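You operate a simulated robot arm through the tools that you are given. There is no shell and no other tool. Be economical: measure what you need, move in short steps, check, and stop when the job is done.

You are at the controls of a simulated robot arm. One attempt, no reset.

## Task
Fetch the tray from the top of the packing bench and set it on the shelf of the small table. Fetch the can marked "Paste" from the top of the packing bench and set it on the top of the panel bench. Fetch the orange cable from the top of the packing bench and set it on the high shelf of the packing bench. Close the bench drawer. Put the gear from the top of the packing bench on the tabbed card there. Take the sealed carton from the top of the end table and leave it on the shelf of the end table. Take the mallet and leave it on the top of the packing bench. Fetch the blue pad from the top of the pallets and set it on the shelf of the press bench. Put the green tape on the top of the small table away on the shelf under the glue unit. Fetch the scrubbing brush and set it in the white tray. Put the sieve on the top of the small table. Put the jug on the shelf of the shaft bench away on the top of the pillar bench. Any order will do. Set down upright: can, sealed carton, jug.
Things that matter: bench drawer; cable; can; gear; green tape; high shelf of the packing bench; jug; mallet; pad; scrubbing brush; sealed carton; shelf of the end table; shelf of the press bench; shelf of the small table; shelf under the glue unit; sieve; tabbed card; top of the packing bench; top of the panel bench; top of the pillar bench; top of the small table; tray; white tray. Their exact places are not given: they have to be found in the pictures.

The check looks at the end state, three seconds after you hand in, the way a careful person would. Anything else that was tipped, shoved, dropped, spilled or broken makes it a failure.

## Robot
A 7-joint arm with a two-finger parallel gripper on a trunk, on a base that drives. Base frame: it is fixed to the floor where the robot stands at the start and does not move with it; the origin is under the middle of the robot, x ahead of it, y to its left, z up. Lengths are in m, angles in degrees, forces in N, time in s.
With the tool pointing down near the work surface it reaches from about 0.1 to 0.42 m from the robot's upright axis, wherever it stands. Its first joint turns from -143.0 to 143.0 degrees. Places, roughly: bench drawer [1.2, 1.1, 0.7]; cable [2, 1, 1]; can [2, 0.25, 1]; gear [1.25, 1.5, 0.75]; green tape (7x7x2 cm) [2.2, -2.5, 0.9]; high shelf of the packing bench (196x25 cm) [1.76, 0.86, 1.42]; jug [-1, -8.25, 0.5]; mallet (20x5x8 cm) [0.5, 2.8, 0.9]; pad [1.5, -1, 0.5]; scrubbing brush (10x5x9 cm) [3.7, -2.3, 0.9]; sealed carton (11x26x14 cm) [0.6, 2.3, 0.9]; shelf of the end table [0.7, 2.4, 0.2]; shelf of the press bench [3.7, 0.1, 0.4]; shelf of the small table [2.1, -2.6, 0.3]; shelf under the glue unit [-5.5, -2.1, 0.3]; sieve (8x10x7 cm) [4, -3, 1]; tabbed card (12x10x3 cm) [1.8, 1.5, 0.9]; top of the packing bench [1.6, 0.9, 0.9]; top of the panel bench [3.6, 1.8, 0.9]; top of the pillar bench [4.2, -5.9, 0.9]; top of the small table [2.1, -2.6, 0.9]; tray [1.75, 0, 0.75]; white tray (25x17x6 cm) [4.3, -7, 1.4]. Payload 3 kg.
The TCP is the grasp point between the finger pads, 0.03 m short of the fingertips. In the tool frame z runs along the fingers and y along their closing line. Largest opening 0.11 m; finger width 0.02, thickness 0.01; the body of the gripper, 0.048 by 0.112 m, starts 0.055 m behind the TCP.
Orientation is told as [roll, pitch, yaw] about the base's x, y, z axes, in that order, counted from this pose: with the fingers straight down and closing along the base's y, the tool's x points along the base's -x, its y along +y and its z along -z.

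## Interface
- The arm moves only by the tool send_rows. Its argument "targets" is a list of rows, each a list of 7 numbers: the shift along the base's x, y, z in units of 50 mm (1.0 is 50 mm), then the turn, a rotation vector about the base's x, y, z in units of 6 degrees (1.0 is 6 degrees), then the finger opening in m, from 0 to 0.11. In form: [[x, y, z, ax, ay, az, hand], ...]. A call has 1 to 12 rows; each row shifts and turns the commanded pose from where the row before left it. A call with a number of a shift or a turn outside -1 to 1 is refused whole. Each row takes 0.2 s and may step no farther than 0.05 m and 8.6 degrees from the row before; otherwise, or with a gripper value out of range, the whole call is refused. A pose out of reach is approached as far as the arm can. The call stops where the force on the tool passes 40 N (or 10 N more than at its start, if that is more) or the arm is blocked; 0.2 s more then pass. Each finger travels about 0.108 m/s and halts on what it meets, pressing with about 38 N; the grip force reading is that of the motor and also rises with nothing between the fingers. The clock runs only during rows and for 0.2 s after the last one: add rows that do not move to give the fingers time. It gives the time, the measured TCP pose, the force on the tool (base axes), the opening and the grip force at its end, in the units of the frame above (readings bear some noise), with the torque about the TCP (base axes, N m) and any sound that the robot's microphone picked up, and new pictures: "pictures" is both (left out), scene, wrist or none.
- Cameras (640 x 400 px; columns grow to the right, rows downward): "scene" is now at [0.1651, -0.0035, 1.5721]; the picture's right is [-0.00, -1.00, -0.00], its down [-0.51, 0.00, -0.86] and it looks along [0.86, -0.00, -0.51] (base axes); focal length 288 px, centre (320, 200). "wrist" rides on the gripper at [0.072, 0.017, -0.103] in the tool frame; the picture's right is [-0.23, 0.97, 0.00], its down [-0.76, -0.18, -0.62] and it looks along [-0.61, -0.14, 0.78] (tool axes); focal length 222 px, centre (320, 200).
- raise_lower(by): slides the trunk up (or, below 0, down) by that many m; the arm and the scene camera ride with it, the base frame stays. It gives what a move gives, with no picture.
- roll_base(legs): drives the robot by 1 to 6 legs, each [ahead, left, turn to the left] in m, m and degrees, along the robot's own axes; the way and the turn of a leg run together, so that a leg with both is an arc; at most 1.5 m and 180 degrees a leg. The arm and the cameras ride along, it lands a little off, and it stops where it bumps. It gives what a move gives, and a new picture of the scene camera.
- pan_tilt(pan, tilt): turns the head with the scene camera to pan (to the left, within 86 degrees either way) and tilt (down, from -29 to 69), counted from straight ahead of the robot. It gives what a move gives, and a new picture of the scene camera.
- probe_pixels(camera, pixels): there is no depth. For up to 12 entries [column, row, z] of the newest picture of that camera ("zoom" is the newest enlarged one), the place [x, y] in the base frame at which the ray of that pixel passes the height z, good to about 0.002 m, but the place of the scene camera against the robot may be out by one fixed shift of up to 0.012 m in any direction. It takes no simulated time.
- inspect(camera, box): a new picture of the part [left, top, right, bottom] of that camera's present view, enlarged. It takes no simulated time.
- job_done(): hands the job in; it is judged then, once.

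Work in short steps. Measure before you move; look again where a grasp or a placing could have gone wrong, and mend it. You have 371 turns and 360 pictures in all, those below and enlarged ones among them. Open the gripper and draw the arm clear of the work before you hand the job in, unless the task says otherwise.

The tools are called after "Request:" as a command line: name --pt "numbers of a row" for each row, then --argument value for the rest, lists and objects as JSON in quotes. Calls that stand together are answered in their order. send_rows: Moves the arm, as the interface text tells. Its arguments: {"type":"object","properties":{"targets":{"type":"array"},"pictures":{"type":"string","enum":["both","scene","wrist","none"]}},"required":["targets"]} The other tools are called the same way: raise_lower (by) slides the trunk up or down; roll_base (legs) drives the base; pan_tilt (pan, tilt) turns the head that bears the scene camera; probe_pixels (camera, pixels) gives the place at which the rays of pixels pass given heights; inspect (camera, box) takes an enlarged picture of a part of a camera's view; job_done () hands the job in.

At the start:

```text
time: 0.0
ee_pos: [0.753, -0.1023, 1.1559]
ee_rot: [0.0, 0.0, 0.0]
contact_force: [0.5, -0.5, -0.5]
ft_torque: [0.0, 0.01, 0.01]
grip_width: 0.11
grasp_force: 0.1
trunk travel left (down, up): [-0.678, 0.212]
robot x, y, heading: [-0.0015, -0.0011, -0.0]
head pan, tilt: [-0.1, 30.5]
```

scene: 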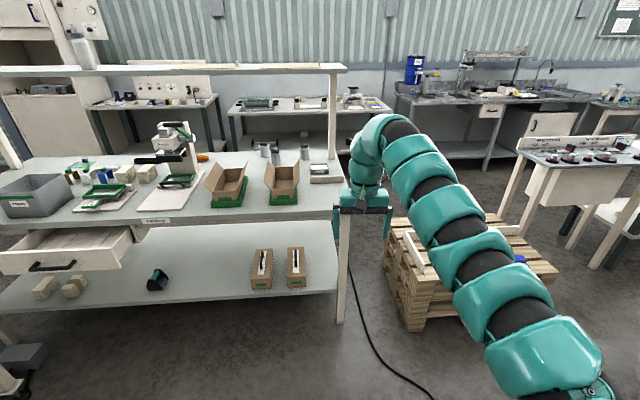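
wrist: 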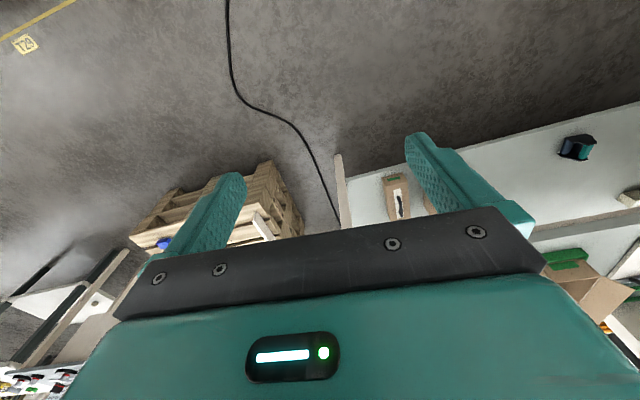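

The scene picture shows the packing bench ahead-left with items (pixels 0-340, 120-220). I enlarge it to identify the things.

Request:
inspect --camera "scene" --box '[0, 100, 200, 225]'

Request:
inspect --camera "scene" --box '[180, 100, 380, 225]'

```text
3.20 times, centred on (100, 162) of scene
```

zoom: 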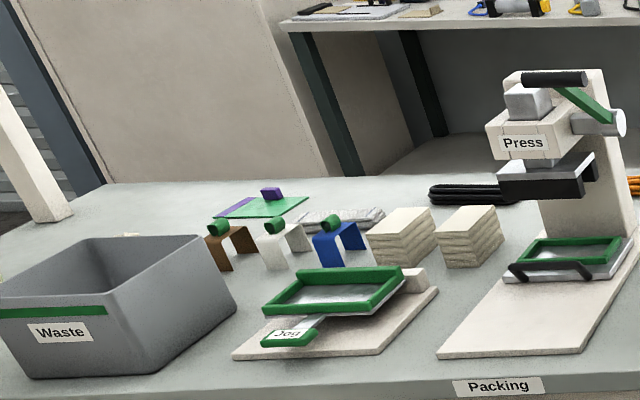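

```text
3.20 times, centred on (280, 162) of scene
```

zoom: 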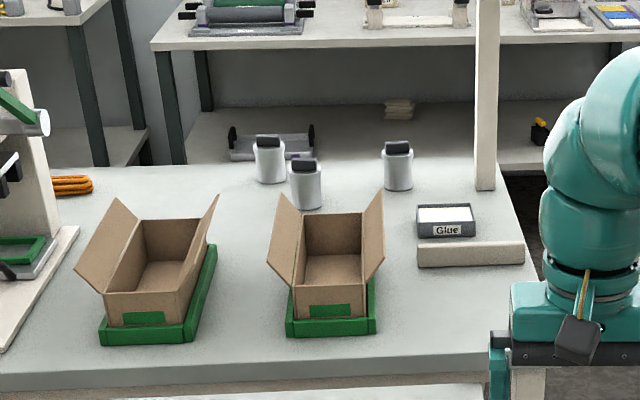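

I measure heights and places of the main items on the packing bench.

Request:
probe_pixels --camera "scene" --pixels '[[170, 222, 0.9], [342, 207, 0.9], [321, 174, 0.9], [265, 157, 0.9], [276, 165, 0.9], [305, 159, 0.9], [325, 182, 0.9], [205, 158, 0.9], [82, 165, 0.9], [342, 207, 0.8], [342, 322, 0.0], [338, 158, 0.9]]'

Request:
pan_tilt --pan 60 --tilt 30

```text
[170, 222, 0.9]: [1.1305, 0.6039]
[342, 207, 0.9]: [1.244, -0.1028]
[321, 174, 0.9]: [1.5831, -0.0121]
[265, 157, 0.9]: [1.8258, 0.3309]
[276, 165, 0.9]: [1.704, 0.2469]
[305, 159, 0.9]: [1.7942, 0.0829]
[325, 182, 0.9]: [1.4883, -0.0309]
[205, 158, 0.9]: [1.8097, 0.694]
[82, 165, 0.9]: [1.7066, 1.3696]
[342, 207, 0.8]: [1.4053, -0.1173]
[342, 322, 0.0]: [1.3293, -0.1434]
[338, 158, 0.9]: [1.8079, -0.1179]
```

```text
time: 1.3
ee_pos: [0.7547, -0.1037, 1.1582]
ee_rot: [0.1, 0.0, 0.0]
contact_force: [0.3, -0.6, 0.5]
ft_torque: [-0.02, 0.0, 0.02]
grip_width: 0.1102
grasp_force: 0.0
trunk travel left (down, up): [-0.678, 0.212]
robot x, y, heading: [-0.0041, 0.0003, -0.1]
head pan, tilt: [60.0, 30.0]
```

scene: 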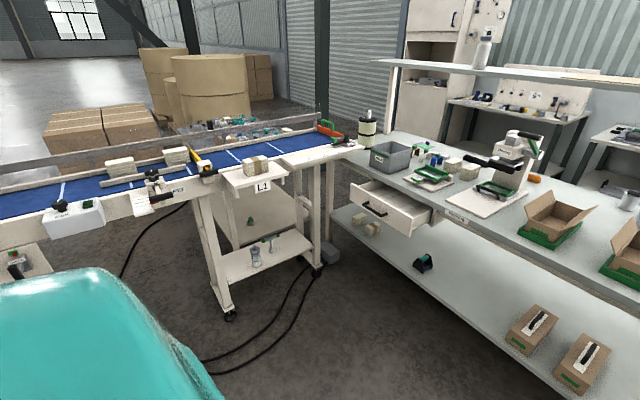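

I enlarge the end-table area (200-340, 110-300).

Request:
inspect --camera "scene" --box '[90, 100, 410, 300]'

Request:
inspect --camera "scene" --box '[340, 110, 560, 248]'

Request:
pan_tilt --pan -50 --tilt 20

```text
2.00 times, centred on (250, 200) of scene
```

zoom: 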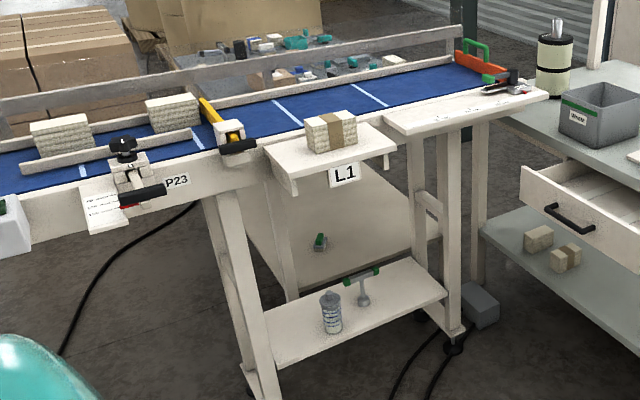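

```text
2.90 times, centred on (450, 179) of scene
```

zoom: 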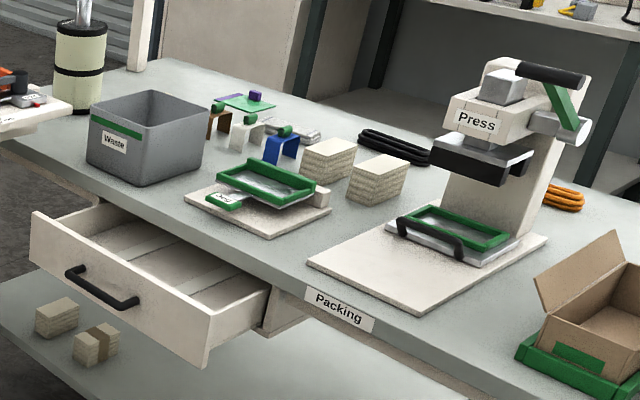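

```text
time: 3.2
ee_pos: [0.7534, -0.1042, 1.1587]
ee_rot: [0.0, 0.0, 0.0]
contact_force: [-0.1, 0.0, 0.1]
ft_torque: [-0.02, 0.01, -0.01]
grip_width: 0.1102
grasp_force: 0.0
trunk travel left (down, up): [-0.678, 0.212]
robot x, y, heading: [0.0015, -0.0013, 0.2]
head pan, tilt: [-50.0, 20.0]
```

scene: 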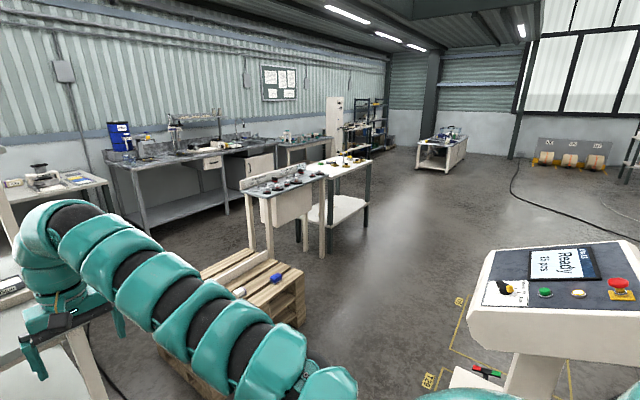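

The pallets, knob bench and small table lie to the right. I look straight ahead with the arm drawn in, to see the packing bench and hidden items better; first draw the arm back.

Request:
send_rows --pt "-1 0 0 0 0 0 0.11" --pt "-1 0 0 0 0 0 0.11" --pt "-1 0 0 0 0 0 0.11" --pt "-1 0 0 0 0 0 0.11" --pt "-1 0 0 0 0 0 0.11" --pt "-1 0 0 0 0 0 0.11" --pictures "none"

Request:
pan_tilt --pan 0 --tilt 30

```text
time: 4.6
ee_pos: [0.6831, -0.0973, 1.1286]
ee_rot: [0.1, -0.1, -0.1]
contact_force: [0.5, -0.5, -0.4]
ft_torque: [0.02, 0.0, -0.03]
grip_width: 0.11
grasp_force: 0.1
out of reach, approached as far as the arm can: row 1, 2, 3, 4, 5, 6
trunk travel left (down, up): [-0.678, 0.212]
robot x, y, heading: [0.0005, -0.0046, -0.2]
head pan, tilt: [-50.0, 20.0]
```

```text
time: 5.8
ee_pos: [0.6817, -0.0972, 1.1297]
ee_rot: [0.1, -0.1, 0.0]
contact_force: [0.2, 0.0, -0.6]
ft_torque: [-0.01, 0.01, -0.03]
grip_width: 0.1101
grasp_force: 0.0
trunk travel left (down, up): [-0.678, 0.212]
robot x, y, heading: [-0.0, 0.0009, -0.2]
head pan, tilt: [0.0, 30.0]
```

scene: 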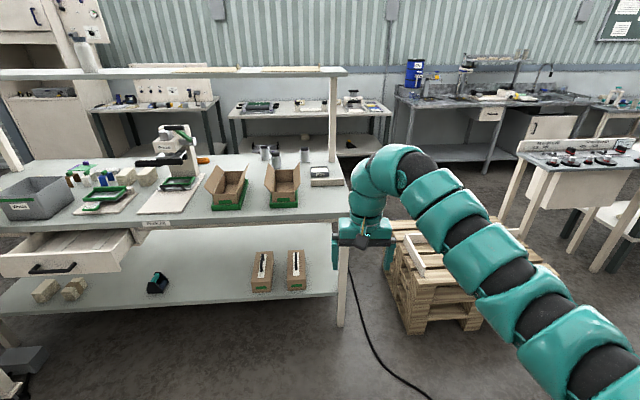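

The arm can't draw back at this height; I try lowering the TCP while drawing back.

Request:
send_rows --pt "-1 0 -1 0 0 0 0.11" --pt "-1 0 -1 0 0 0 0.11" --pt "-1 0 -1 0 0 0 0.11" --pt "-1 0 -1 0 0 0 0.11" --pt "-1 0 -1 0 0 0 0.11" --pt "-1 0 -1 0 0 0 0.11" --pictures "scene"

```text
refused: row 1 steps farther than a row can; nothing moved
```

Steps must be under 0.05 m in total; I use 0.7 each.

Request:
send_rows --pt "-0.7 0 -0.7 0 0 0 0.11" --pt "-0.7 0 -0.7 0 0 0 0.11" --pt "-0.7 0 -0.7 0 0 0 0.11" --pt "-0.7 0 -0.7 0 0 0 0.11" --pt "-0.7 0 -0.7 0 0 0 0.11" --pt "-0.7 0 -0.7 0 0 0 0.11" --pictures "scene"

```text
time: 7.2
ee_pos: [0.681, -0.0959, 1.1284]
ee_rot: [0.0, 0.0, -0.1]
contact_force: [-0.5, 0.1, -0.1]
ft_torque: [0.02, 0.02, -0.05]
grip_width: 0.1102
grasp_force: 0.1
out of reach, approached as far as the arm can: row 1, 2, 3, 4, 5, 6
trunk travel left (down, up): [-0.678, 0.212]
robot x, y, heading: [-0.0006, -0.0042, 0.0]
head pan, tilt: [0.0, 30.0]
```

scene: 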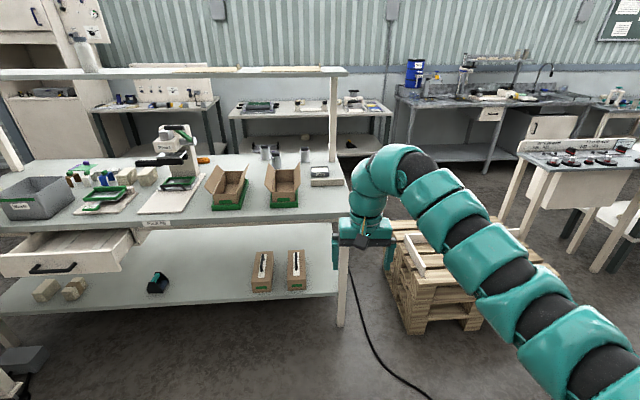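

I test lowering straight down.

Request:
send_rows --pt "0 0 -1 0 0 0 0.11" --pt "0 0 -1 0 0 0 0.11" --pt "0 0 -1 0 0 0 0.11" --pt "0 0 -1 0 0 0 0.11" --pictures "none"

```text
time: 8.2
ee_pos: [0.6863, -0.1079, 1.1179]
ee_rot: [0.0, 0.0, 0.0]
contact_force: [-0.2, 0.4, 0.1]
ft_torque: [0.04, 0.02, -0.07]
grip_width: 0.11
grasp_force: 0.0
out of reach, approached as far as the arm can: row 1, 2, 3, 4
trunk travel left (down, up): [-0.678, 0.212]
robot x, y, heading: [0.0007, -0.0015, 0.3]
head pan, tilt: [0.0, 30.0]
```

The commanded pose probably ran away from the measured one; I step it outward again to find where it becomes reachable.

Request:
send_rows --pt "1 0 0 0 0 0 0.11" --pt "1 0 0 0 0 0 0.11" --pt "1 0 0 0 0 0 0.11" --pt "1 0 0 0 0 0 0.11" --pictures "none"

```text
time: 9.2
ee_pos: [0.795, -0.1099, 1.1167]
ee_rot: [0.1, 0.0, -0.1]
contact_force: [-0.4, -0.2, 0.6]
ft_torque: [0.06, 0.01, 0.0]
grip_width: 0.1101
grasp_force: 0.1
out of reach, approached as far as the arm can: row 3, 4
trunk travel left (down, up): [-0.678, 0.212]
robot x, y, heading: [0.0001, 0.0015, 0.1]
head pan, tilt: [0.0, 30.0]
```

The tool-down region here is narrow (x 0.69–0.80 at z 1.12). I test pitching the tool towards horizontal-forward, to learn the workspace.

Request:
send_rows --pt "-0.5 0 0 0 -1 0 0.11" --pt "0 0 0 0 -1 0 0.11" --pt "0 0 0 0 -1 0 0.11" --pt "0 0 0 0 -1 0 0.11" --pt "0 0 0 0 -1 0 0.11" --pt "0 0 0 0 -1 0 0.11" --pt "0 0 0 0 -1 0 0.11" --pt "0 0 0 0 -1 0 0.11" --pt "0 0 0 0 -1 0 0.11" --pt "0 0 0 0 -1 0 0.11" --pt "0 0 0 0 -1 0 0.11" --pt "0 0 0 0 -1 0 0.11" --pictures "none"

Request:
send_rows --pt "0 0 -1 0 0 0 0.11" --pt "0 0 -1 0 0 0 0.11" --pt "0 0 -1 0 0 0 0.11" --pt "0 0 -1 0 0 0 0.11" --pt "0 0 -1 0 0 0 0.11" --pt "0 0 -1 0 0 0 0.11" --pictures "both"

```text
time: 11.8
ee_pos: [0.7782, -0.0908, 1.1326]
ee_rot: [-6.5, -58.6, 8.0]
contact_force: [-0.3, 0.3, 0.6]
ft_torque: [-0.06, -0.03, 0.02]
grip_width: 0.11
grasp_force: 0.0
out of reach, approached as far as the arm can: row 4, 5, 6
trunk travel left (down, up): [-0.678, 0.212]
robot x, y, heading: [-0.0009, 0.001, 0.4]
head pan, tilt: [0.0, 30.0]
```

```text
time: 13.2
ee_pos: [0.7783, -0.0902, 0.8316]
ee_rot: [-6.3, -58.4, 7.8]
contact_force: [0.9, 0.3, 0.0]
ft_torque: [0.0, 0.0, 0.0]
grip_width: 0.1098
grasp_force: 0.0
trunk travel left (down, up): [-0.678, 0.212]
robot x, y, heading: [0.0013, -0.0016, -0.2]
head pan, tilt: [0.0, 30.0]
```

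scene: 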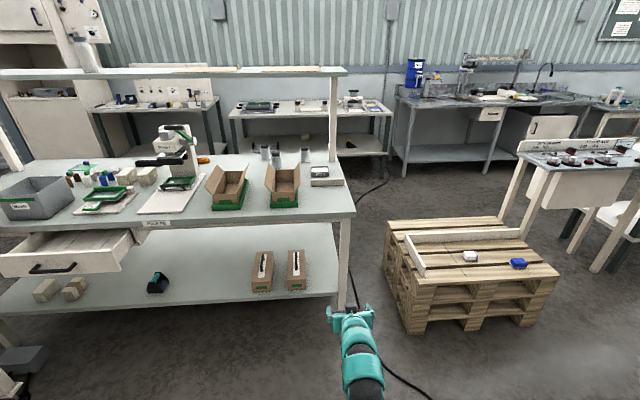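
wrist: 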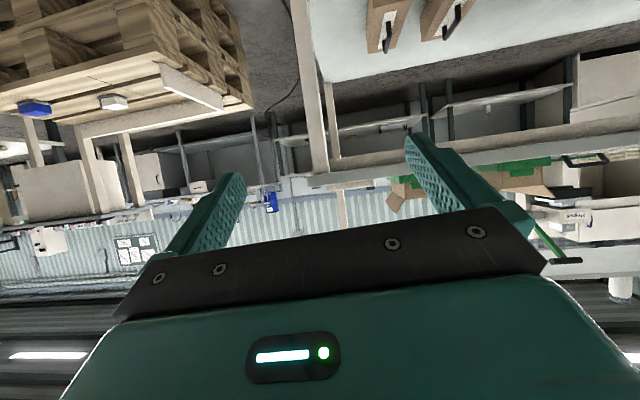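

The arm found a freer posture. The blue pad is at (518,263) on the pallet. I pitch back to tool-down and draw inward at this lower height.

Request:
send_rows --pt "-0.7 0 0 0 1 0 0.11" --pt "-0.7 0 0 0 1 0 0.11" --pt "-0.7 0 0 0 1 0 0.11" --pt "-0.7 0 0 0 1 0 0.11" --pt "-0.7 0 0 0 1 0 0.11" --pt "-0.7 0 0 0 1 0 0.11" --pt "-0.7 0 0 0 1 0 0.11" --pt "-0.7 0 0 0 1 0 0.11" --pt "-0.7 0 0 0 1 0 0.11" --pt "-0.7 0 0 1 1 -1 0.11" --pt "0 0 0 0 0 0 0.11" --pt "0 0 0 0 0 0 0.11" --pictures "scene"

Request:
probe_pixels --camera "scene" --pixels '[[518, 263, 0.5], [470, 256, 0.5], [412, 333, 0.0], [395, 218, 0.5], [495, 213, 0.5], [560, 275, 0.5]]'

```text
refused: row 10 steps farther than a row can; nothing moved
```

```text
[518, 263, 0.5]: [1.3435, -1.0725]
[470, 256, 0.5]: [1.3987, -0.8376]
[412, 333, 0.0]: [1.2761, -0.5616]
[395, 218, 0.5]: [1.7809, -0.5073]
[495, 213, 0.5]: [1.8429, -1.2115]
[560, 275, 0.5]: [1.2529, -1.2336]
```

I split the rotation so no row exceeds its limit.

Request:
send_rows --pt "-0.7 0 0 0 1 0 0.11" --pt "-0.7 0 0 0 1 0 0.11" --pt "-0.7 0 0 0 1 0 0.11" --pt "-0.7 0 0 0 1 0 0.11" --pt "-0.7 0 0 0 1 0 0.11" --pt "-0.7 0 0 0 1 0 0.11" --pt "-0.7 0 0 0 1 0 0.11" --pt "-0.7 0 0 0 1 0 0.11" --pt "-0.7 0 0 0 1 0 0.11" --pt "-0.7 0 0 0 0.8 0 0.11" --pictures "scene"

```text
time: 15.4
ee_pos: [0.4241, -0.0904, 0.8314]
ee_rot: [0.3, 0.2, 4.2]
contact_force: [0.2, -0.6, 0.2]
ft_torque: [0.02, 0.0, 0.01]
grip_width: 0.1102
grasp_force: 0.0
trunk travel left (down, up): [-0.678, 0.212]
robot x, y, heading: [-0.0022, -0.001, -0.2]
head pan, tilt: [0.0, 30.0]
```

scene: 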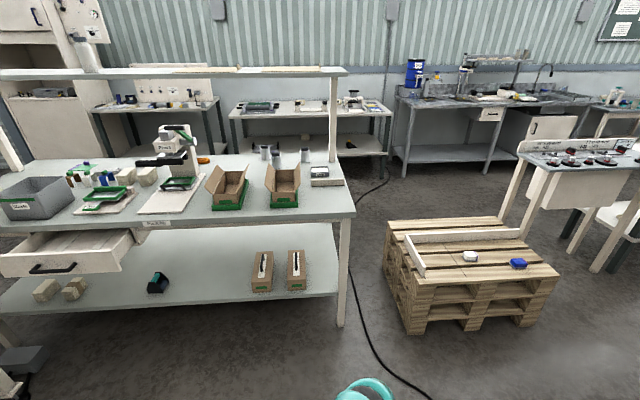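

Now the arm is tucked tool-down at radius 0.42. First job: the blue pad. I drive to in front of the pallet (front edge x≈1.25).

Request:
roll_base --legs '[[0, -1.08, 0], [0.6, 0, 0]]'

Request:
pan_tilt --pan 0 --tilt 50

```text
time: 19.1
ee_pos: [0.4243, -0.8133, 0.8325]
ee_rot: [0.3, 0.1, 4.0]
contact_force: [0.8, 0.3, -0.1]
ft_torque: [-0.04, -0.01, -0.02]
grip_width: 0.1101
grasp_force: 0.1
trunk travel left (down, up): [-0.678, 0.212]
robot x, y, heading: [-0.004, -0.721, -0.0]
head pan, tilt: [0.0, 30.0]
stopped in leg 1: the robot was blocked; the commanded pose is now the measured one
```

scene: 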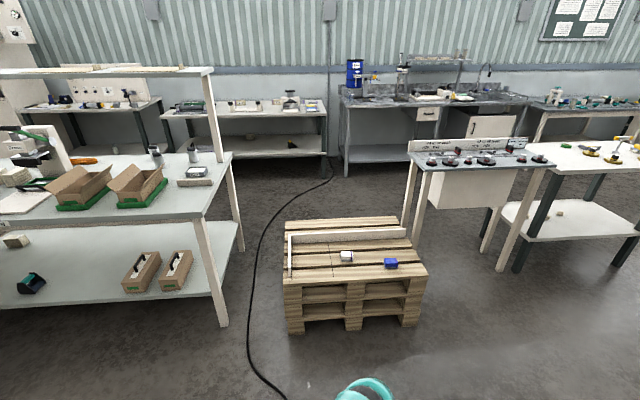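

```text
time: 19.9
ee_pos: [0.4254, -0.8121, 0.831]
ee_rot: [0.4, 0.2, 4.0]
contact_force: [-0.5, -0.4, -0.9]
ft_torque: [-0.01, 0.01, -0.03]
grip_width: 0.1101
grasp_force: 0.0
trunk travel left (down, up): [-0.678, 0.212]
robot x, y, heading: [0.0009, -0.7162, -0.3]
head pan, tilt: [0.0, 50.0]
```

scene: 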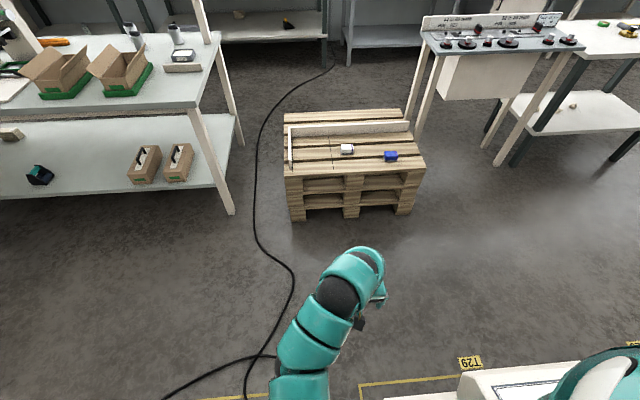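

The console on the right blocked me at y=-0.72. I triangulate the pad's height using this second view.

Request:
probe_pixels --camera "scene" --pixels '[[390, 158, 0.5], [390, 158, 0.45], [390, 158, 0.4], [346, 150, 0.45], [286, 178, 0.45], [425, 168, 0.45], [290, 222, 0], [412, 212, 0]]'

Request:
roll_base --legs '[[0.5, 0, 0], [0.3, -0.3, 0]]'

```text
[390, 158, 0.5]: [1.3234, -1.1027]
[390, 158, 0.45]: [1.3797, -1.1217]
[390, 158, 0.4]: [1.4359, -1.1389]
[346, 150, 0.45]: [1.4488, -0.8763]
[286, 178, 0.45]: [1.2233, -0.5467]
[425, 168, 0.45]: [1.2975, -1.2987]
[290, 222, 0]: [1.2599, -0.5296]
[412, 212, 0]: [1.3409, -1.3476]
```

```text
time: 25.0
ee_pos: [1.2088, -1.1195, 0.8306]
ee_rot: [0.3, 0.2, 3.4]
contact_force: [-0.8, 0.7, 0.1]
ft_torque: [0.02, 0.03, 0.01]
grip_width: 0.1099
grasp_force: 0.1
trunk travel left (down, up): [-0.678, 0.212]
robot x, y, heading: [0.7865, -1.0262, -0.9]
head pan, tilt: [0.0, 50.0]
```

scene: 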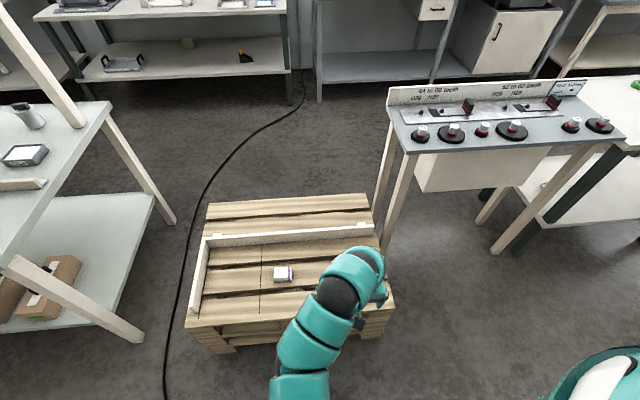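

The pad is hidden behind the arm; I take a wrist view.

Request:
inspect --camera "wrist" --box '[0, 0, 640, 400]'

```text
1.00 times, centred on (320, 200) of wrist (not enlarged: the box is as wide or as high as the picture)
```

zoom: 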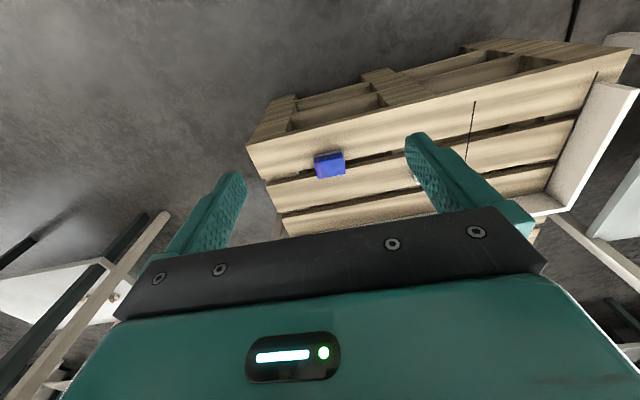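

I measure the pad's corners with the wrist camera.

Request:
probe_pixels --camera "wrist" --pixels '[[329, 165, 0.46], [317, 178, 0.43], [345, 174, 0.43], [314, 160, 0.46], [340, 153, 0.46], [247, 146, 0.43], [268, 188, 0.43]]'

Request:
inspect --camera "wrist" --box '[270, 120, 400, 201]'

```text
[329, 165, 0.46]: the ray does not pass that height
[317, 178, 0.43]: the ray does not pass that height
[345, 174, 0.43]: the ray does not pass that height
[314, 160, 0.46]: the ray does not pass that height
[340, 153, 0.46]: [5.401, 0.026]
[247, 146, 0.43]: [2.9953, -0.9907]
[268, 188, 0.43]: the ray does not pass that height
```

```text
4.92 times, centred on (335, 160) of wrist
```

zoom: 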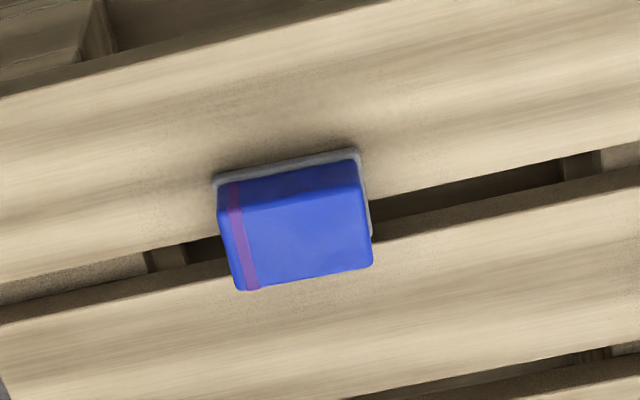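

The wrist probe referred to an older picture; I probe the zoom picture instead.

Request:
probe_pixels --camera "zoom" --pixels '[[217, 178, 0.43], [358, 152, 0.43], [372, 265, 0.46], [240, 290, 0.46], [222, 208, 0.46], [356, 170, 0.46], [295, 220, 0.46]]'

```text
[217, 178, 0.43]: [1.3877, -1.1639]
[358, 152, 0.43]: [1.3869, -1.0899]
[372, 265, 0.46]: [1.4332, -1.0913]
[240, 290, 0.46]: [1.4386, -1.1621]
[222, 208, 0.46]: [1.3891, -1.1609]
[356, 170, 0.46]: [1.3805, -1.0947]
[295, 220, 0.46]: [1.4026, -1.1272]
```

The pad is 7x5 cm, centred near (1.411,-1.127). I pitch the tool 45° forward and align yaw above it, staying high.

Request:
send_rows --pt "0 0 0 0 -1 -0.57 0.11" --pt "0 0 0 0 -1 0 0.11" --pt "0 0 0 0 -1 0 0.11" --pt "0.5 0 0 0 -1 0 0.11" --pt "0.5 0 0 0 -1 0 0.11" --pt "0.5 0 0 0 -1 0 0.11" --pt "0.5 -0.15 0 0 -1 0 0.11" --pt "0.5 0 0 0 -0.5 0 0.11" --pt "0.7 0 0 0 0 0 0.11" --pictures "none"

Request:
raise_lower --by -0.28

Request:
pan_tilt --pan -10 --tilt 55

Request:
inspect --camera "wrist" --box '[0, 0, 640, 400]'

```text
time: 27.0
ee_pos: [1.4171, -1.1106, 0.8071]
ee_rot: [0.1, -44.9, 0.0]
contact_force: [0.2, -0.9, 0.0]
ft_torque: [0.01, -0.02, 0.02]
grip_width: 0.1099
grasp_force: 0.1
out of reach, approached as far as the arm can: row 1, 2, 3
trunk travel left (down, up): [-0.678, 0.212]
robot x, y, heading: [0.787, -1.0256, -0.5]
head pan, tilt: [0.0, 50.0]
```

```text
time: 29.8
ee_pos: [1.4158, -1.1107, 0.5276]
ee_rot: [0.0, -45.0, 0.1]
contact_force: [0.0, 0.9, -0.3]
ft_torque: [-0.01, 0.0, -0.01]
grip_width: 0.11
grasp_force: 0.1
trunk travel left (down, up): [-0.398, 0.492]
robot x, y, heading: [0.7812, -1.0229, -0.8]
head pan, tilt: [0.0, 50.0]
```

```text
time: 30.6
ee_pos: [1.4167, -1.1114, 0.5273]
ee_rot: [0.1, -44.8, 0.0]
contact_force: [-0.2, -0.4, -0.5]
ft_torque: [-0.01, 0.01, 0.0]
grip_width: 0.11
grasp_force: 0.0
trunk travel left (down, up): [-0.398, 0.492]
robot x, y, heading: [0.7857, -1.0246, -1.0]
head pan, tilt: [-10.0, 55.0]
```

scene: 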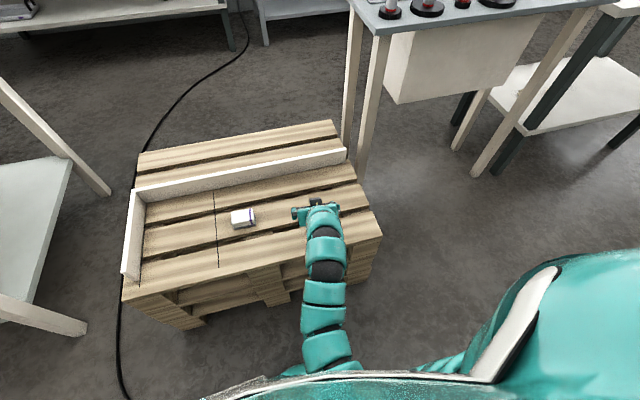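

```text
1.00 times, centred on (320, 200) of wrist (not enlarged: the box is as wide or as high as the picture)
```

zoom: 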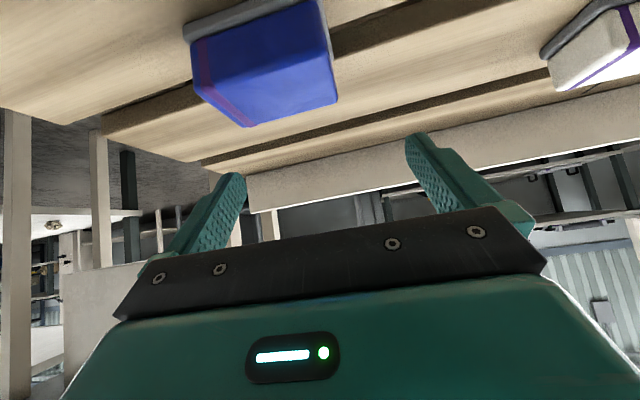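

I check the pad's top height by probing its far top edge at several heights.

Request:
probe_pixels --camera "zoom" --pixels '[[248, 127, 0.46], [248, 127, 0.45], [248, 127, 0.47], [337, 102, 0.46], [337, 102, 0.47], [195, 92, 0.46], [330, 62, 0.46], [185, 30, 0.43]]'

```text
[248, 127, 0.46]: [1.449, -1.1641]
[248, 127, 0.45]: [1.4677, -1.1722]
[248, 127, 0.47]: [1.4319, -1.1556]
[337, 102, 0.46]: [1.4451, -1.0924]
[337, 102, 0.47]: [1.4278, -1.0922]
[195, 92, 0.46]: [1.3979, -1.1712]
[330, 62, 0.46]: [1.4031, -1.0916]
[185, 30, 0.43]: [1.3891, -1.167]
```

Pad top is at z≈0.463. I descend straddling it to TCP z≈0.457 and close.

Request:
send_rows --pt "-0.2 -0.34 0 0 0 0 0.11" --pt "0 0 -0.5 0 0 0 0.11" --pt "0 0 -0.5 0 0 0 0.11" --pt "0 0 -0.4 0 0 0 0.11" --pt "0 0 0 0 0 0 0.05" --pt "0 0 0 0 0 0 0.05" --pt "0 0 0 0 0 0 0.05" --pictures "wrist"

```text
time: 32.2
ee_pos: [1.4062, -1.1274, 0.4613]
ee_rot: [0.1, -45.3, 0.0]
contact_force: [1.1, -8.8, 27.0]
ft_torque: [-0.56, -0.39, 0.02]
grip_width: 0.0739
grasp_force: 37.9
trunk travel left (down, up): [-0.398, 0.492]
robot x, y, heading: [0.7812, -1.0247, -0.8]
head pan, tilt: [-10.0, 55.0]
```

wrist: 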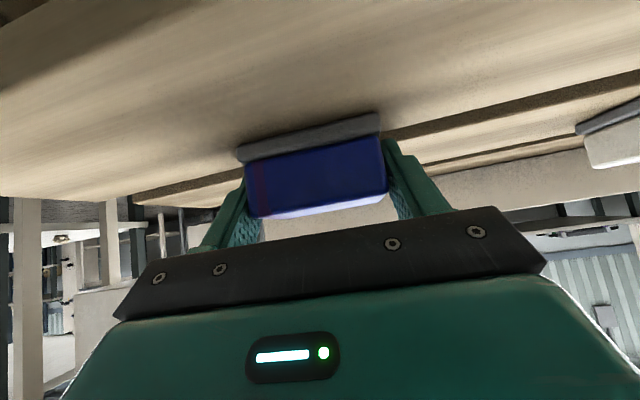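

Gripped at 0.074 m. I lift it straight up.

Request:
send_rows --pt "0 0 0.5 0 0 0 0.05" --pt "0 0 1 0 0 0 0.05" --pt "0 0 1 0 0 0 0.05" --pt "0 0 1 0 0 0 0.05" --pt "-0.5 0 0 0 0 0 0.05" --pictures "both"

```text
time: 33.4
ee_pos: [1.3822, -1.1281, 0.6326]
ee_rot: [-0.3, -44.9, 0.3]
contact_force: [0.6, 0.8, -0.6]
ft_torque: [0.02, 0.03, -0.05]
grip_width: 0.074
grasp_force: 37.7
trunk travel left (down, up): [-0.398, 0.492]
robot x, y, heading: [0.7849, -1.0232, -0.6]
head pan, tilt: [-10.0, 55.0]
```

scene: 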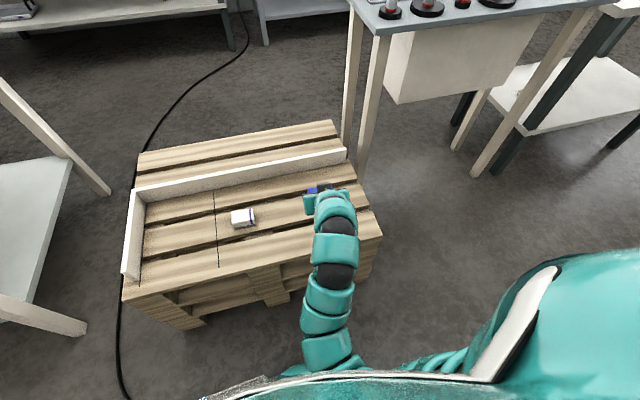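
wrist: 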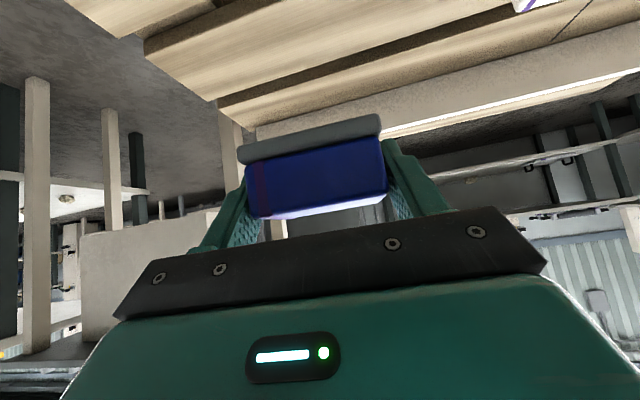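

Pad held level. To plan the way to the press bench I measure floor points: knob-bench legs, pallet back edge, packing-bench leg.

Request:
probe_pixels --camera "scene" --pixels '[[360, 175, 0], [476, 176, 0], [348, 135, 0], [455, 152, 0], [332, 121, 0.43], [138, 153, 0.43], [85, 330, 0], [108, 193, 0], [612, 144, 0], [497, 170, 0], [265, 43, 0], [243, 48, 0]]'

Request:
pan_tilt --pan -60 --tilt 30

```text
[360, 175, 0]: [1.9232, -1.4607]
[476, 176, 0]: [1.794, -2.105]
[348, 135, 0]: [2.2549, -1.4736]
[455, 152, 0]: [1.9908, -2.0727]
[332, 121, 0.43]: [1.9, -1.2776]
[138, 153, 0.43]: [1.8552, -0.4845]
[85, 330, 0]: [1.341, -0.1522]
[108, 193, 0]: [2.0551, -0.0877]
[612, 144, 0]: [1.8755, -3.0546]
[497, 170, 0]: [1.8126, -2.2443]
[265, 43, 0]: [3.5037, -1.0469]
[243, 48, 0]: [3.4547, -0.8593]
```

```text
time: 34.5
ee_pos: [1.3834, -1.1291, 0.6317]
ee_rot: [-0.6, -45.0, 0.4]
contact_force: [0.2, 1.2, -1.1]
ft_torque: [-0.03, 0.0, -0.01]
grip_width: 0.0742
grasp_force: 37.7
trunk travel left (down, up): [-0.398, 0.492]
robot x, y, heading: [0.7872, -1.0246, -0.7]
head pan, tilt: [-60.0, 30.0]
```

scene: 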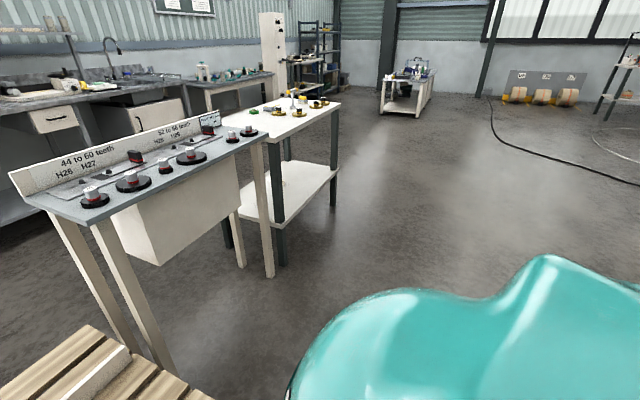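

I measure the small table's feet to know the route around its right end.

Request:
probe_pixels --camera "scene" --pixels '[[334, 207, 0], [281, 264, 0], [268, 277, 0], [241, 268, 0], [340, 101, 0.87], [284, 162, 0.3], [338, 168, 0.3], [228, 245, 0], [288, 160, 0]]'

Request:
send_rows --pt "-1 0 0 0 0 0 0.05" --pt "-1 0 0 0 0 0 0.05" --pictures "none"

Request:
roll_base --legs '[[0.1, -1.2, 0]]'

```text
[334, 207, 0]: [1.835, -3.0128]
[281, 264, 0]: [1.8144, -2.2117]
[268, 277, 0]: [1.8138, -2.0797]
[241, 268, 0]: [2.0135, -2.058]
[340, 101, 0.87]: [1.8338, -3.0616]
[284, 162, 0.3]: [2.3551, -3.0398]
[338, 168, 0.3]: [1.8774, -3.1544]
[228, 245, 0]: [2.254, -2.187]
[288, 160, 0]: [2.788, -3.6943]
```

```text
time: 35.1
ee_pos: [1.3825, -1.1274, 0.631]
ee_rot: [0.0, -44.8, 0.1]
contact_force: [-0.6, 0.3, -0.3]
ft_torque: [0.03, 0.0, 0.0]
grip_width: 0.0744
grasp_force: 37.3
out of reach, approached as far as the arm can: row 1, 2
trunk travel left (down, up): [-0.398, 0.492]
robot x, y, heading: [0.7836, -1.0243, -1.0]
head pan, tilt: [-60.0, 30.0]
```

```text
time: 41.3
ee_pos: [1.48, -2.3204, 0.6317]
ee_rot: [0.0, -44.8, 1.2]
contact_force: [0.3, 0.3, -0.3]
ft_torque: [0.01, -0.01, -0.02]
grip_width: 0.0741
grasp_force: 38.4
trunk travel left (down, up): [-0.398, 0.492]
robot x, y, heading: [0.8784, -2.2254, 0.3]
head pan, tilt: [-60.0, 30.0]
```

scene: 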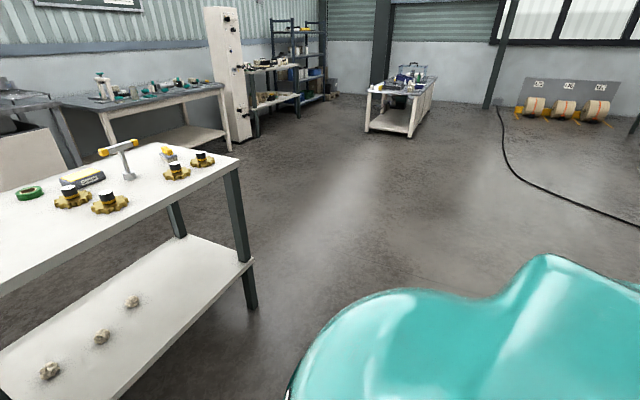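

Green tape at (30,192) and floor clear on the right. I measure the tape, table edges and the far bench's feet.

Request:
probe_pixels --camera "scene" --pixels '[[30, 193, 0.87], [250, 307, 0], [239, 158, 0.85], [158, 143, 0.85], [230, 150, 0], [82, 165, 0], [247, 138, 0], [251, 265, 0.25], [185, 236, 0.25]]'

Request:
roll_base --legs '[[0, -1.4, 0], [1.0, 0, 0]]'

```text
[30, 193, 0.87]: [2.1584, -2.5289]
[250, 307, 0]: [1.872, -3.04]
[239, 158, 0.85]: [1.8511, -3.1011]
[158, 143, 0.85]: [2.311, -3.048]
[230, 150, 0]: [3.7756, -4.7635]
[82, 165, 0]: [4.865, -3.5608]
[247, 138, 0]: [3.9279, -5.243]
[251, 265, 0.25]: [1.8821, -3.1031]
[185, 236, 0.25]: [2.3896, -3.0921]
```

```text
time: 53.1
ee_pos: [2.4632, -3.793, 0.6315]
ee_rot: [0.0, -44.8, -1.6]
contact_force: [0.4, -0.4, -1.4]
ft_torque: [-0.03, 0.01, 0.0]
grip_width: 0.0742
grasp_force: 37.7
trunk travel left (down, up): [-0.398, 0.492]
robot x, y, heading: [1.8696, -3.6777, -2.3]
head pan, tilt: [-60.0, 30.0]
```

scene: 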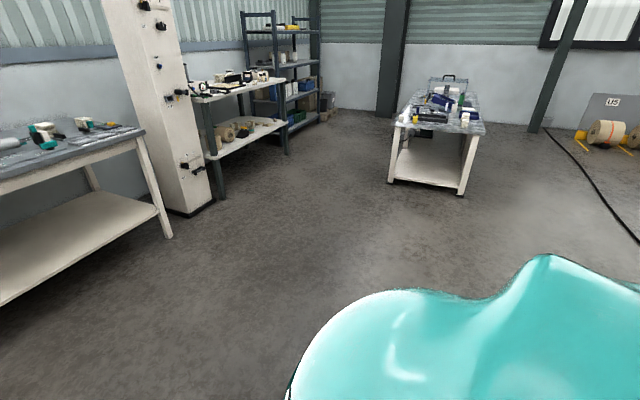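

I look ahead before entering the aisle.

Request:
pan_tilt --pan 0 --tilt 20

```text
time: 54.4
ee_pos: [2.4653, -3.7935, 0.6313]
ee_rot: [0.0, -44.8, -1.5]
contact_force: [-0.8, -0.5, -0.9]
ft_torque: [-0.04, 0.0, 0.02]
grip_width: 0.0743
grasp_force: 37.7
trunk travel left (down, up): [-0.398, 0.492]
robot x, y, heading: [1.8652, -3.6718, -2.4]
head pan, tilt: [0.0, 20.0]
```

scene: 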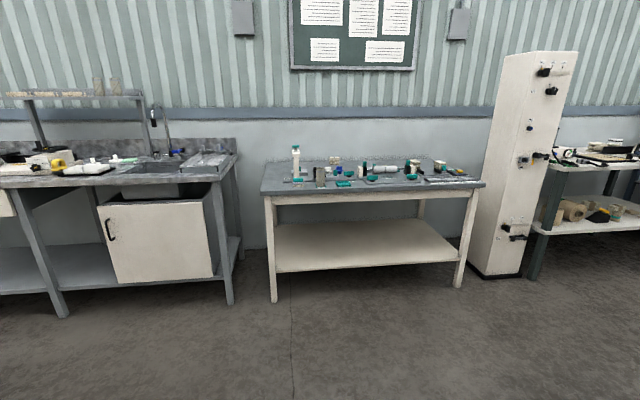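

I measure the feet of the rear benches for the aisle width, and enlarge the sink bench for brush and sieve.

Request:
probe_pixels --camera "scene" --pixels '[[66, 316, 0], [231, 304, 0], [273, 301, 0], [458, 288, 0], [115, 278, 0.3], [215, 277, 0.3]]'

Request:
inspect --camera "scene" --box '[0, 80, 250, 236]'

Request:
roll_base --legs '[[0.82, 0, 2.4], [0, 1.3, 0]]'

```text
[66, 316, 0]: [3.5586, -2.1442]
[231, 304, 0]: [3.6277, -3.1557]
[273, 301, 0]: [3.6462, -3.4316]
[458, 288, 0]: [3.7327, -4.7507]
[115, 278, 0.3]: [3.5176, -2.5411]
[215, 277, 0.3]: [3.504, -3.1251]
```

```text
2.56 times, centred on (125, 158) of scene
```

zoom: 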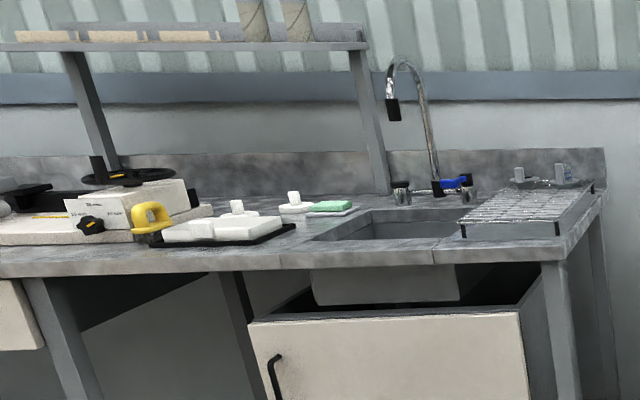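

```text
time: 65.2
ee_pos: [3.2323, -2.3717, 0.6316]
ee_rot: [0.0, -44.8, 3.7]
contact_force: [-0.2, 0.4, -0.7]
ft_torque: [-0.01, 0.01, 0.0]
grip_width: 0.074
grasp_force: 37.8
trunk travel left (down, up): [-0.398, 0.492]
robot x, y, heading: [2.6289, -2.3072, 3.0]
head pan, tilt: [0.0, 20.0]
```

scene: 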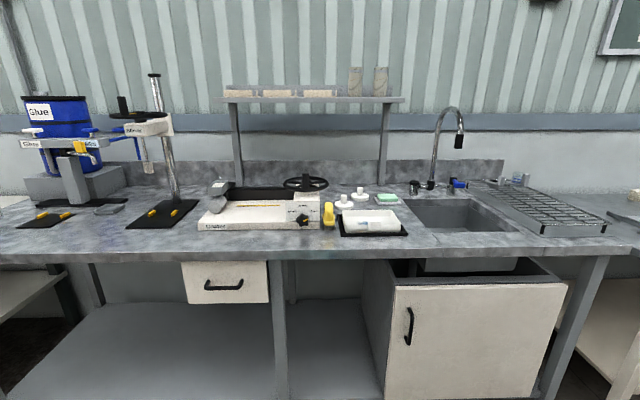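

Brush candidate: yellow item at (328,213). I go on left along the aisle to the press bench (y≈0.1).

Request:
roll_base --legs '[[0, 0, -3], [0, 1.2, 0], [0, 1.2, 0]]'

Request:
pan_tilt --pan 0 --tilt 35

```text
time: 77.3
ee_pos: [3.275, -0.0405, 0.6319]
ee_rot: [0.0, -44.8, -2.2]
contact_force: [-0.6, -0.2, -0.7]
ft_torque: [0.01, -0.02, 0.02]
grip_width: 0.0741
grasp_force: 37.9
trunk travel left (down, up): [-0.398, 0.492]
robot x, y, heading: [2.6827, 0.0865, -2.7]
head pan, tilt: [0.0, 20.0]
```

scene: 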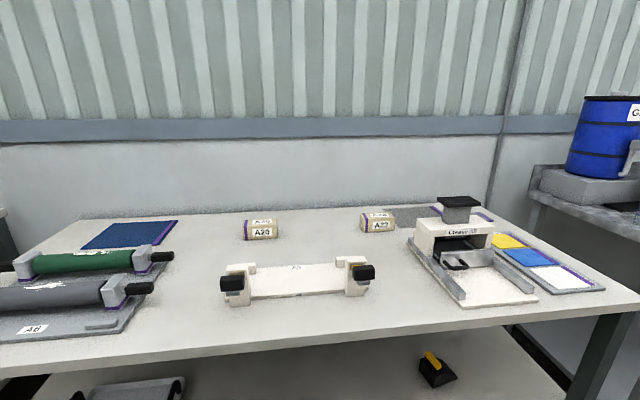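

```text
time: 78.1
ee_pos: [3.2749, -0.0414, 0.6305]
ee_rot: [0.0, -44.7, -2.2]
contact_force: [1.0, 0.0, -1.1]
ft_torque: [-0.01, 0.01, -0.02]
grip_width: 0.0741
grasp_force: 38.6
trunk travel left (down, up): [-0.398, 0.492]
robot x, y, heading: [2.6835, 0.0853, -3.1]
head pan, tilt: [0.0, 35.0]
```

scene: 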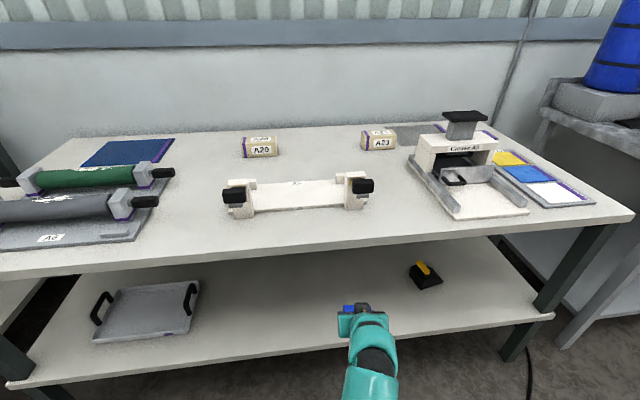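

I measure the shelf and the bench-top edge to get the shelf height.

Request:
probe_pixels --camera "scene" --pixels '[[300, 251, 0.87], [300, 251, 0.82], [330, 353, 0.2], [330, 353, 0.3], [330, 353, 0.4], [510, 360, 0], [553, 316, 0.3], [300, 310, 0.3], [300, 310, 0.4], [553, 316, 0.35]]'

Request:
inspect --camera "wrist" --box '[0, 0, 640, 400]'

```text
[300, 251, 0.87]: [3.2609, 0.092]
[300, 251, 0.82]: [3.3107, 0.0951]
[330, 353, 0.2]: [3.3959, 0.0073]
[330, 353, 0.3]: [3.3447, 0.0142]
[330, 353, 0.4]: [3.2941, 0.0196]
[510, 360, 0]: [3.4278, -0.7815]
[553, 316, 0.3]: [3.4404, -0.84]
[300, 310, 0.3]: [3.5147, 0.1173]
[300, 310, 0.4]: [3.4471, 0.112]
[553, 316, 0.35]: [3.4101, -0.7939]
```

```text
1.00 times, centred on (320, 200) of wrist (not enlarged: the box is as wide or as high as the picture)
```

zoom: 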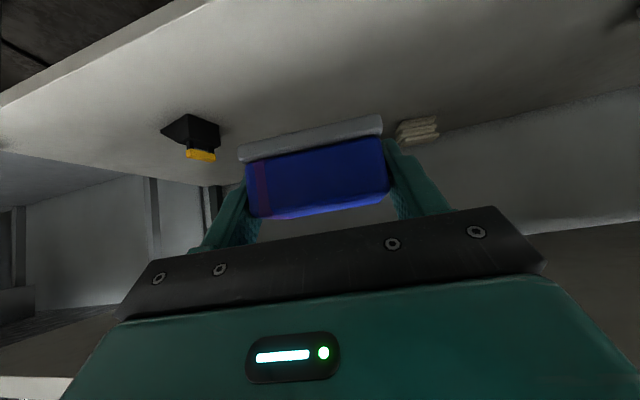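

I triangulate the shelf height using its front edge and the black wedge in both views.

Request:
probe_pixels --camera "zoom" --pixels '[[100, 55, 0.2], [100, 55, 0.3], [100, 55, 0.4], [162, 130, 0.3], [162, 130, 0.35], [162, 130, 0.25], [188, 114, 0.3], [188, 114, 0.25], [188, 114, 0.35]]'

Request:
probe_pixels --camera "scene" --pixels '[[428, 291, 0.25], [428, 291, 0.3], [428, 291, 0.35], [443, 281, 0.25], [443, 281, 0.3], [443, 281, 0.35], [410, 278, 0.3], [410, 278, 0.25], [400, 341, 0.3], [400, 341, 0.25], [400, 341, 0.35]]'

```text
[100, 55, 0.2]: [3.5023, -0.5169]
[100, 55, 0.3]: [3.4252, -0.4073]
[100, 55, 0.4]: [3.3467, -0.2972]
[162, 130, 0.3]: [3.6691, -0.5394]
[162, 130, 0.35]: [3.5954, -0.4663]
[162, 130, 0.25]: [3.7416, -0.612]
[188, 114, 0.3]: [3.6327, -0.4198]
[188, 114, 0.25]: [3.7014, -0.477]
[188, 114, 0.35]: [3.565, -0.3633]
```

```text
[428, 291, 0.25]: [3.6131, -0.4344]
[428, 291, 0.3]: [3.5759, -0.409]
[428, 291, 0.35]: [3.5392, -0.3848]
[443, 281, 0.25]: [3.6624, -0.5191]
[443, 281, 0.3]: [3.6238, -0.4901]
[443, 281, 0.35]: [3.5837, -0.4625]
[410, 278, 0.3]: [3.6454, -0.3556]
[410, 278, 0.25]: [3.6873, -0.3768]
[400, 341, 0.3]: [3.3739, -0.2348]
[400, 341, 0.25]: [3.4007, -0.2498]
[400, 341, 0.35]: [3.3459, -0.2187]
```

Shelf height ≈0.36, front edge x≈3.35. I lower the trunk 0.14, then roll forward 0.18 to bring the pad over the shelf.

Request:
raise_lower --by -0.14

Request:
roll_base --legs '[[0.18, 0, 0]]'

Request:
inspect --camera "wrist" --box '[0, 0, 640, 400]'

```text
time: 79.8
ee_pos: [3.2742, -0.0403, 0.4903]
ee_rot: [-0.1, -44.8, -2.2]
contact_force: [-0.3, -0.1, -0.8]
ft_torque: [-0.05, 0.01, 0.03]
grip_width: 0.0742
grasp_force: 37.9
trunk travel left (down, up): [-0.258, 0.632]
robot x, y, heading: [2.6797, 0.0888, -2.8]
head pan, tilt: [0.0, 35.0]
```

```text
time: 81.3
ee_pos: [3.4527, -0.0536, 0.492]
ee_rot: [0.0, -44.9, -2.4]
contact_force: [-0.4, -0.2, -1.5]
ft_torque: [-0.02, 0.02, 0.01]
grip_width: 0.0744
grasp_force: 37.5
trunk travel left (down, up): [-0.258, 0.632]
robot x, y, heading: [2.8555, 0.0785, -3.4]
head pan, tilt: [0.0, 35.0]
```

scene: 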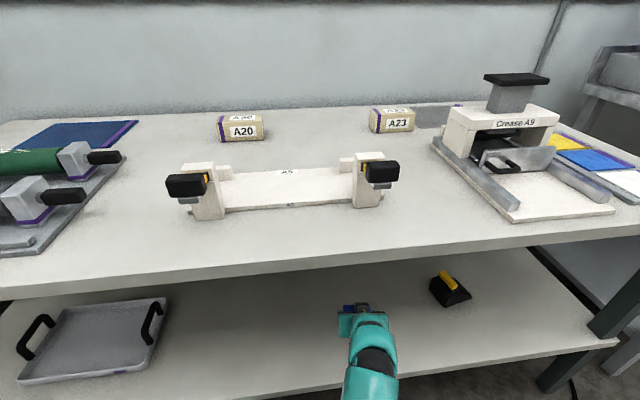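

```text
1.00 times, centred on (320, 200) of wrist (not enlarged: the box is as wide or as high as the picture)
```

zoom: 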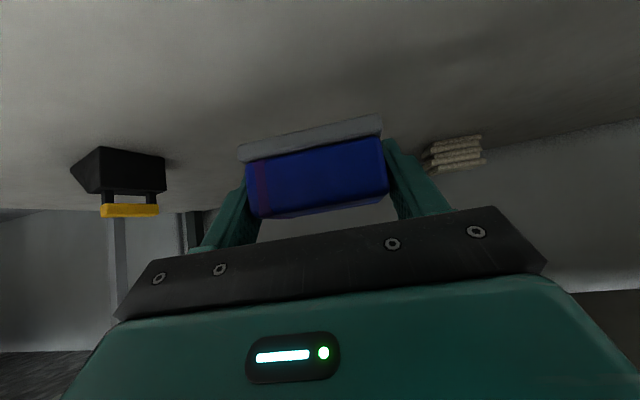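

The pad is above clear shelf. I descend slowly until contact.

Request:
send_rows --pt "0 0 -0.4 0 0 0 0.05" --pt "0 0 -0.4 0 0 0 0.05" --pt "0 0 -0.3 0 0 0 0.05" --pt "0 0 -0.2 0 0 0 0.05" --pt "0 0 -0.15 0 0 0 0.05" --pt "0 0 -0.15 0 0 0 0.05" --pt "0 0 -0.15 0 0 0 0.05" --pt "0 0 -0.15 0 0 0 0.05" --pictures "none"

```text
time: 83.1
ee_pos: [3.4529, -0.0535, 0.3961]
ee_rot: [0.0, -44.9, -2.4]
contact_force: [-0.4, -0.1, -1.0]
ft_torque: [-0.02, 0.03, 0.01]
grip_width: 0.0741
grasp_force: 38.6
trunk travel left (down, up): [-0.258, 0.632]
robot x, y, heading: [2.8591, 0.073, -3.2]
head pan, tilt: [0.0, 35.0]
```

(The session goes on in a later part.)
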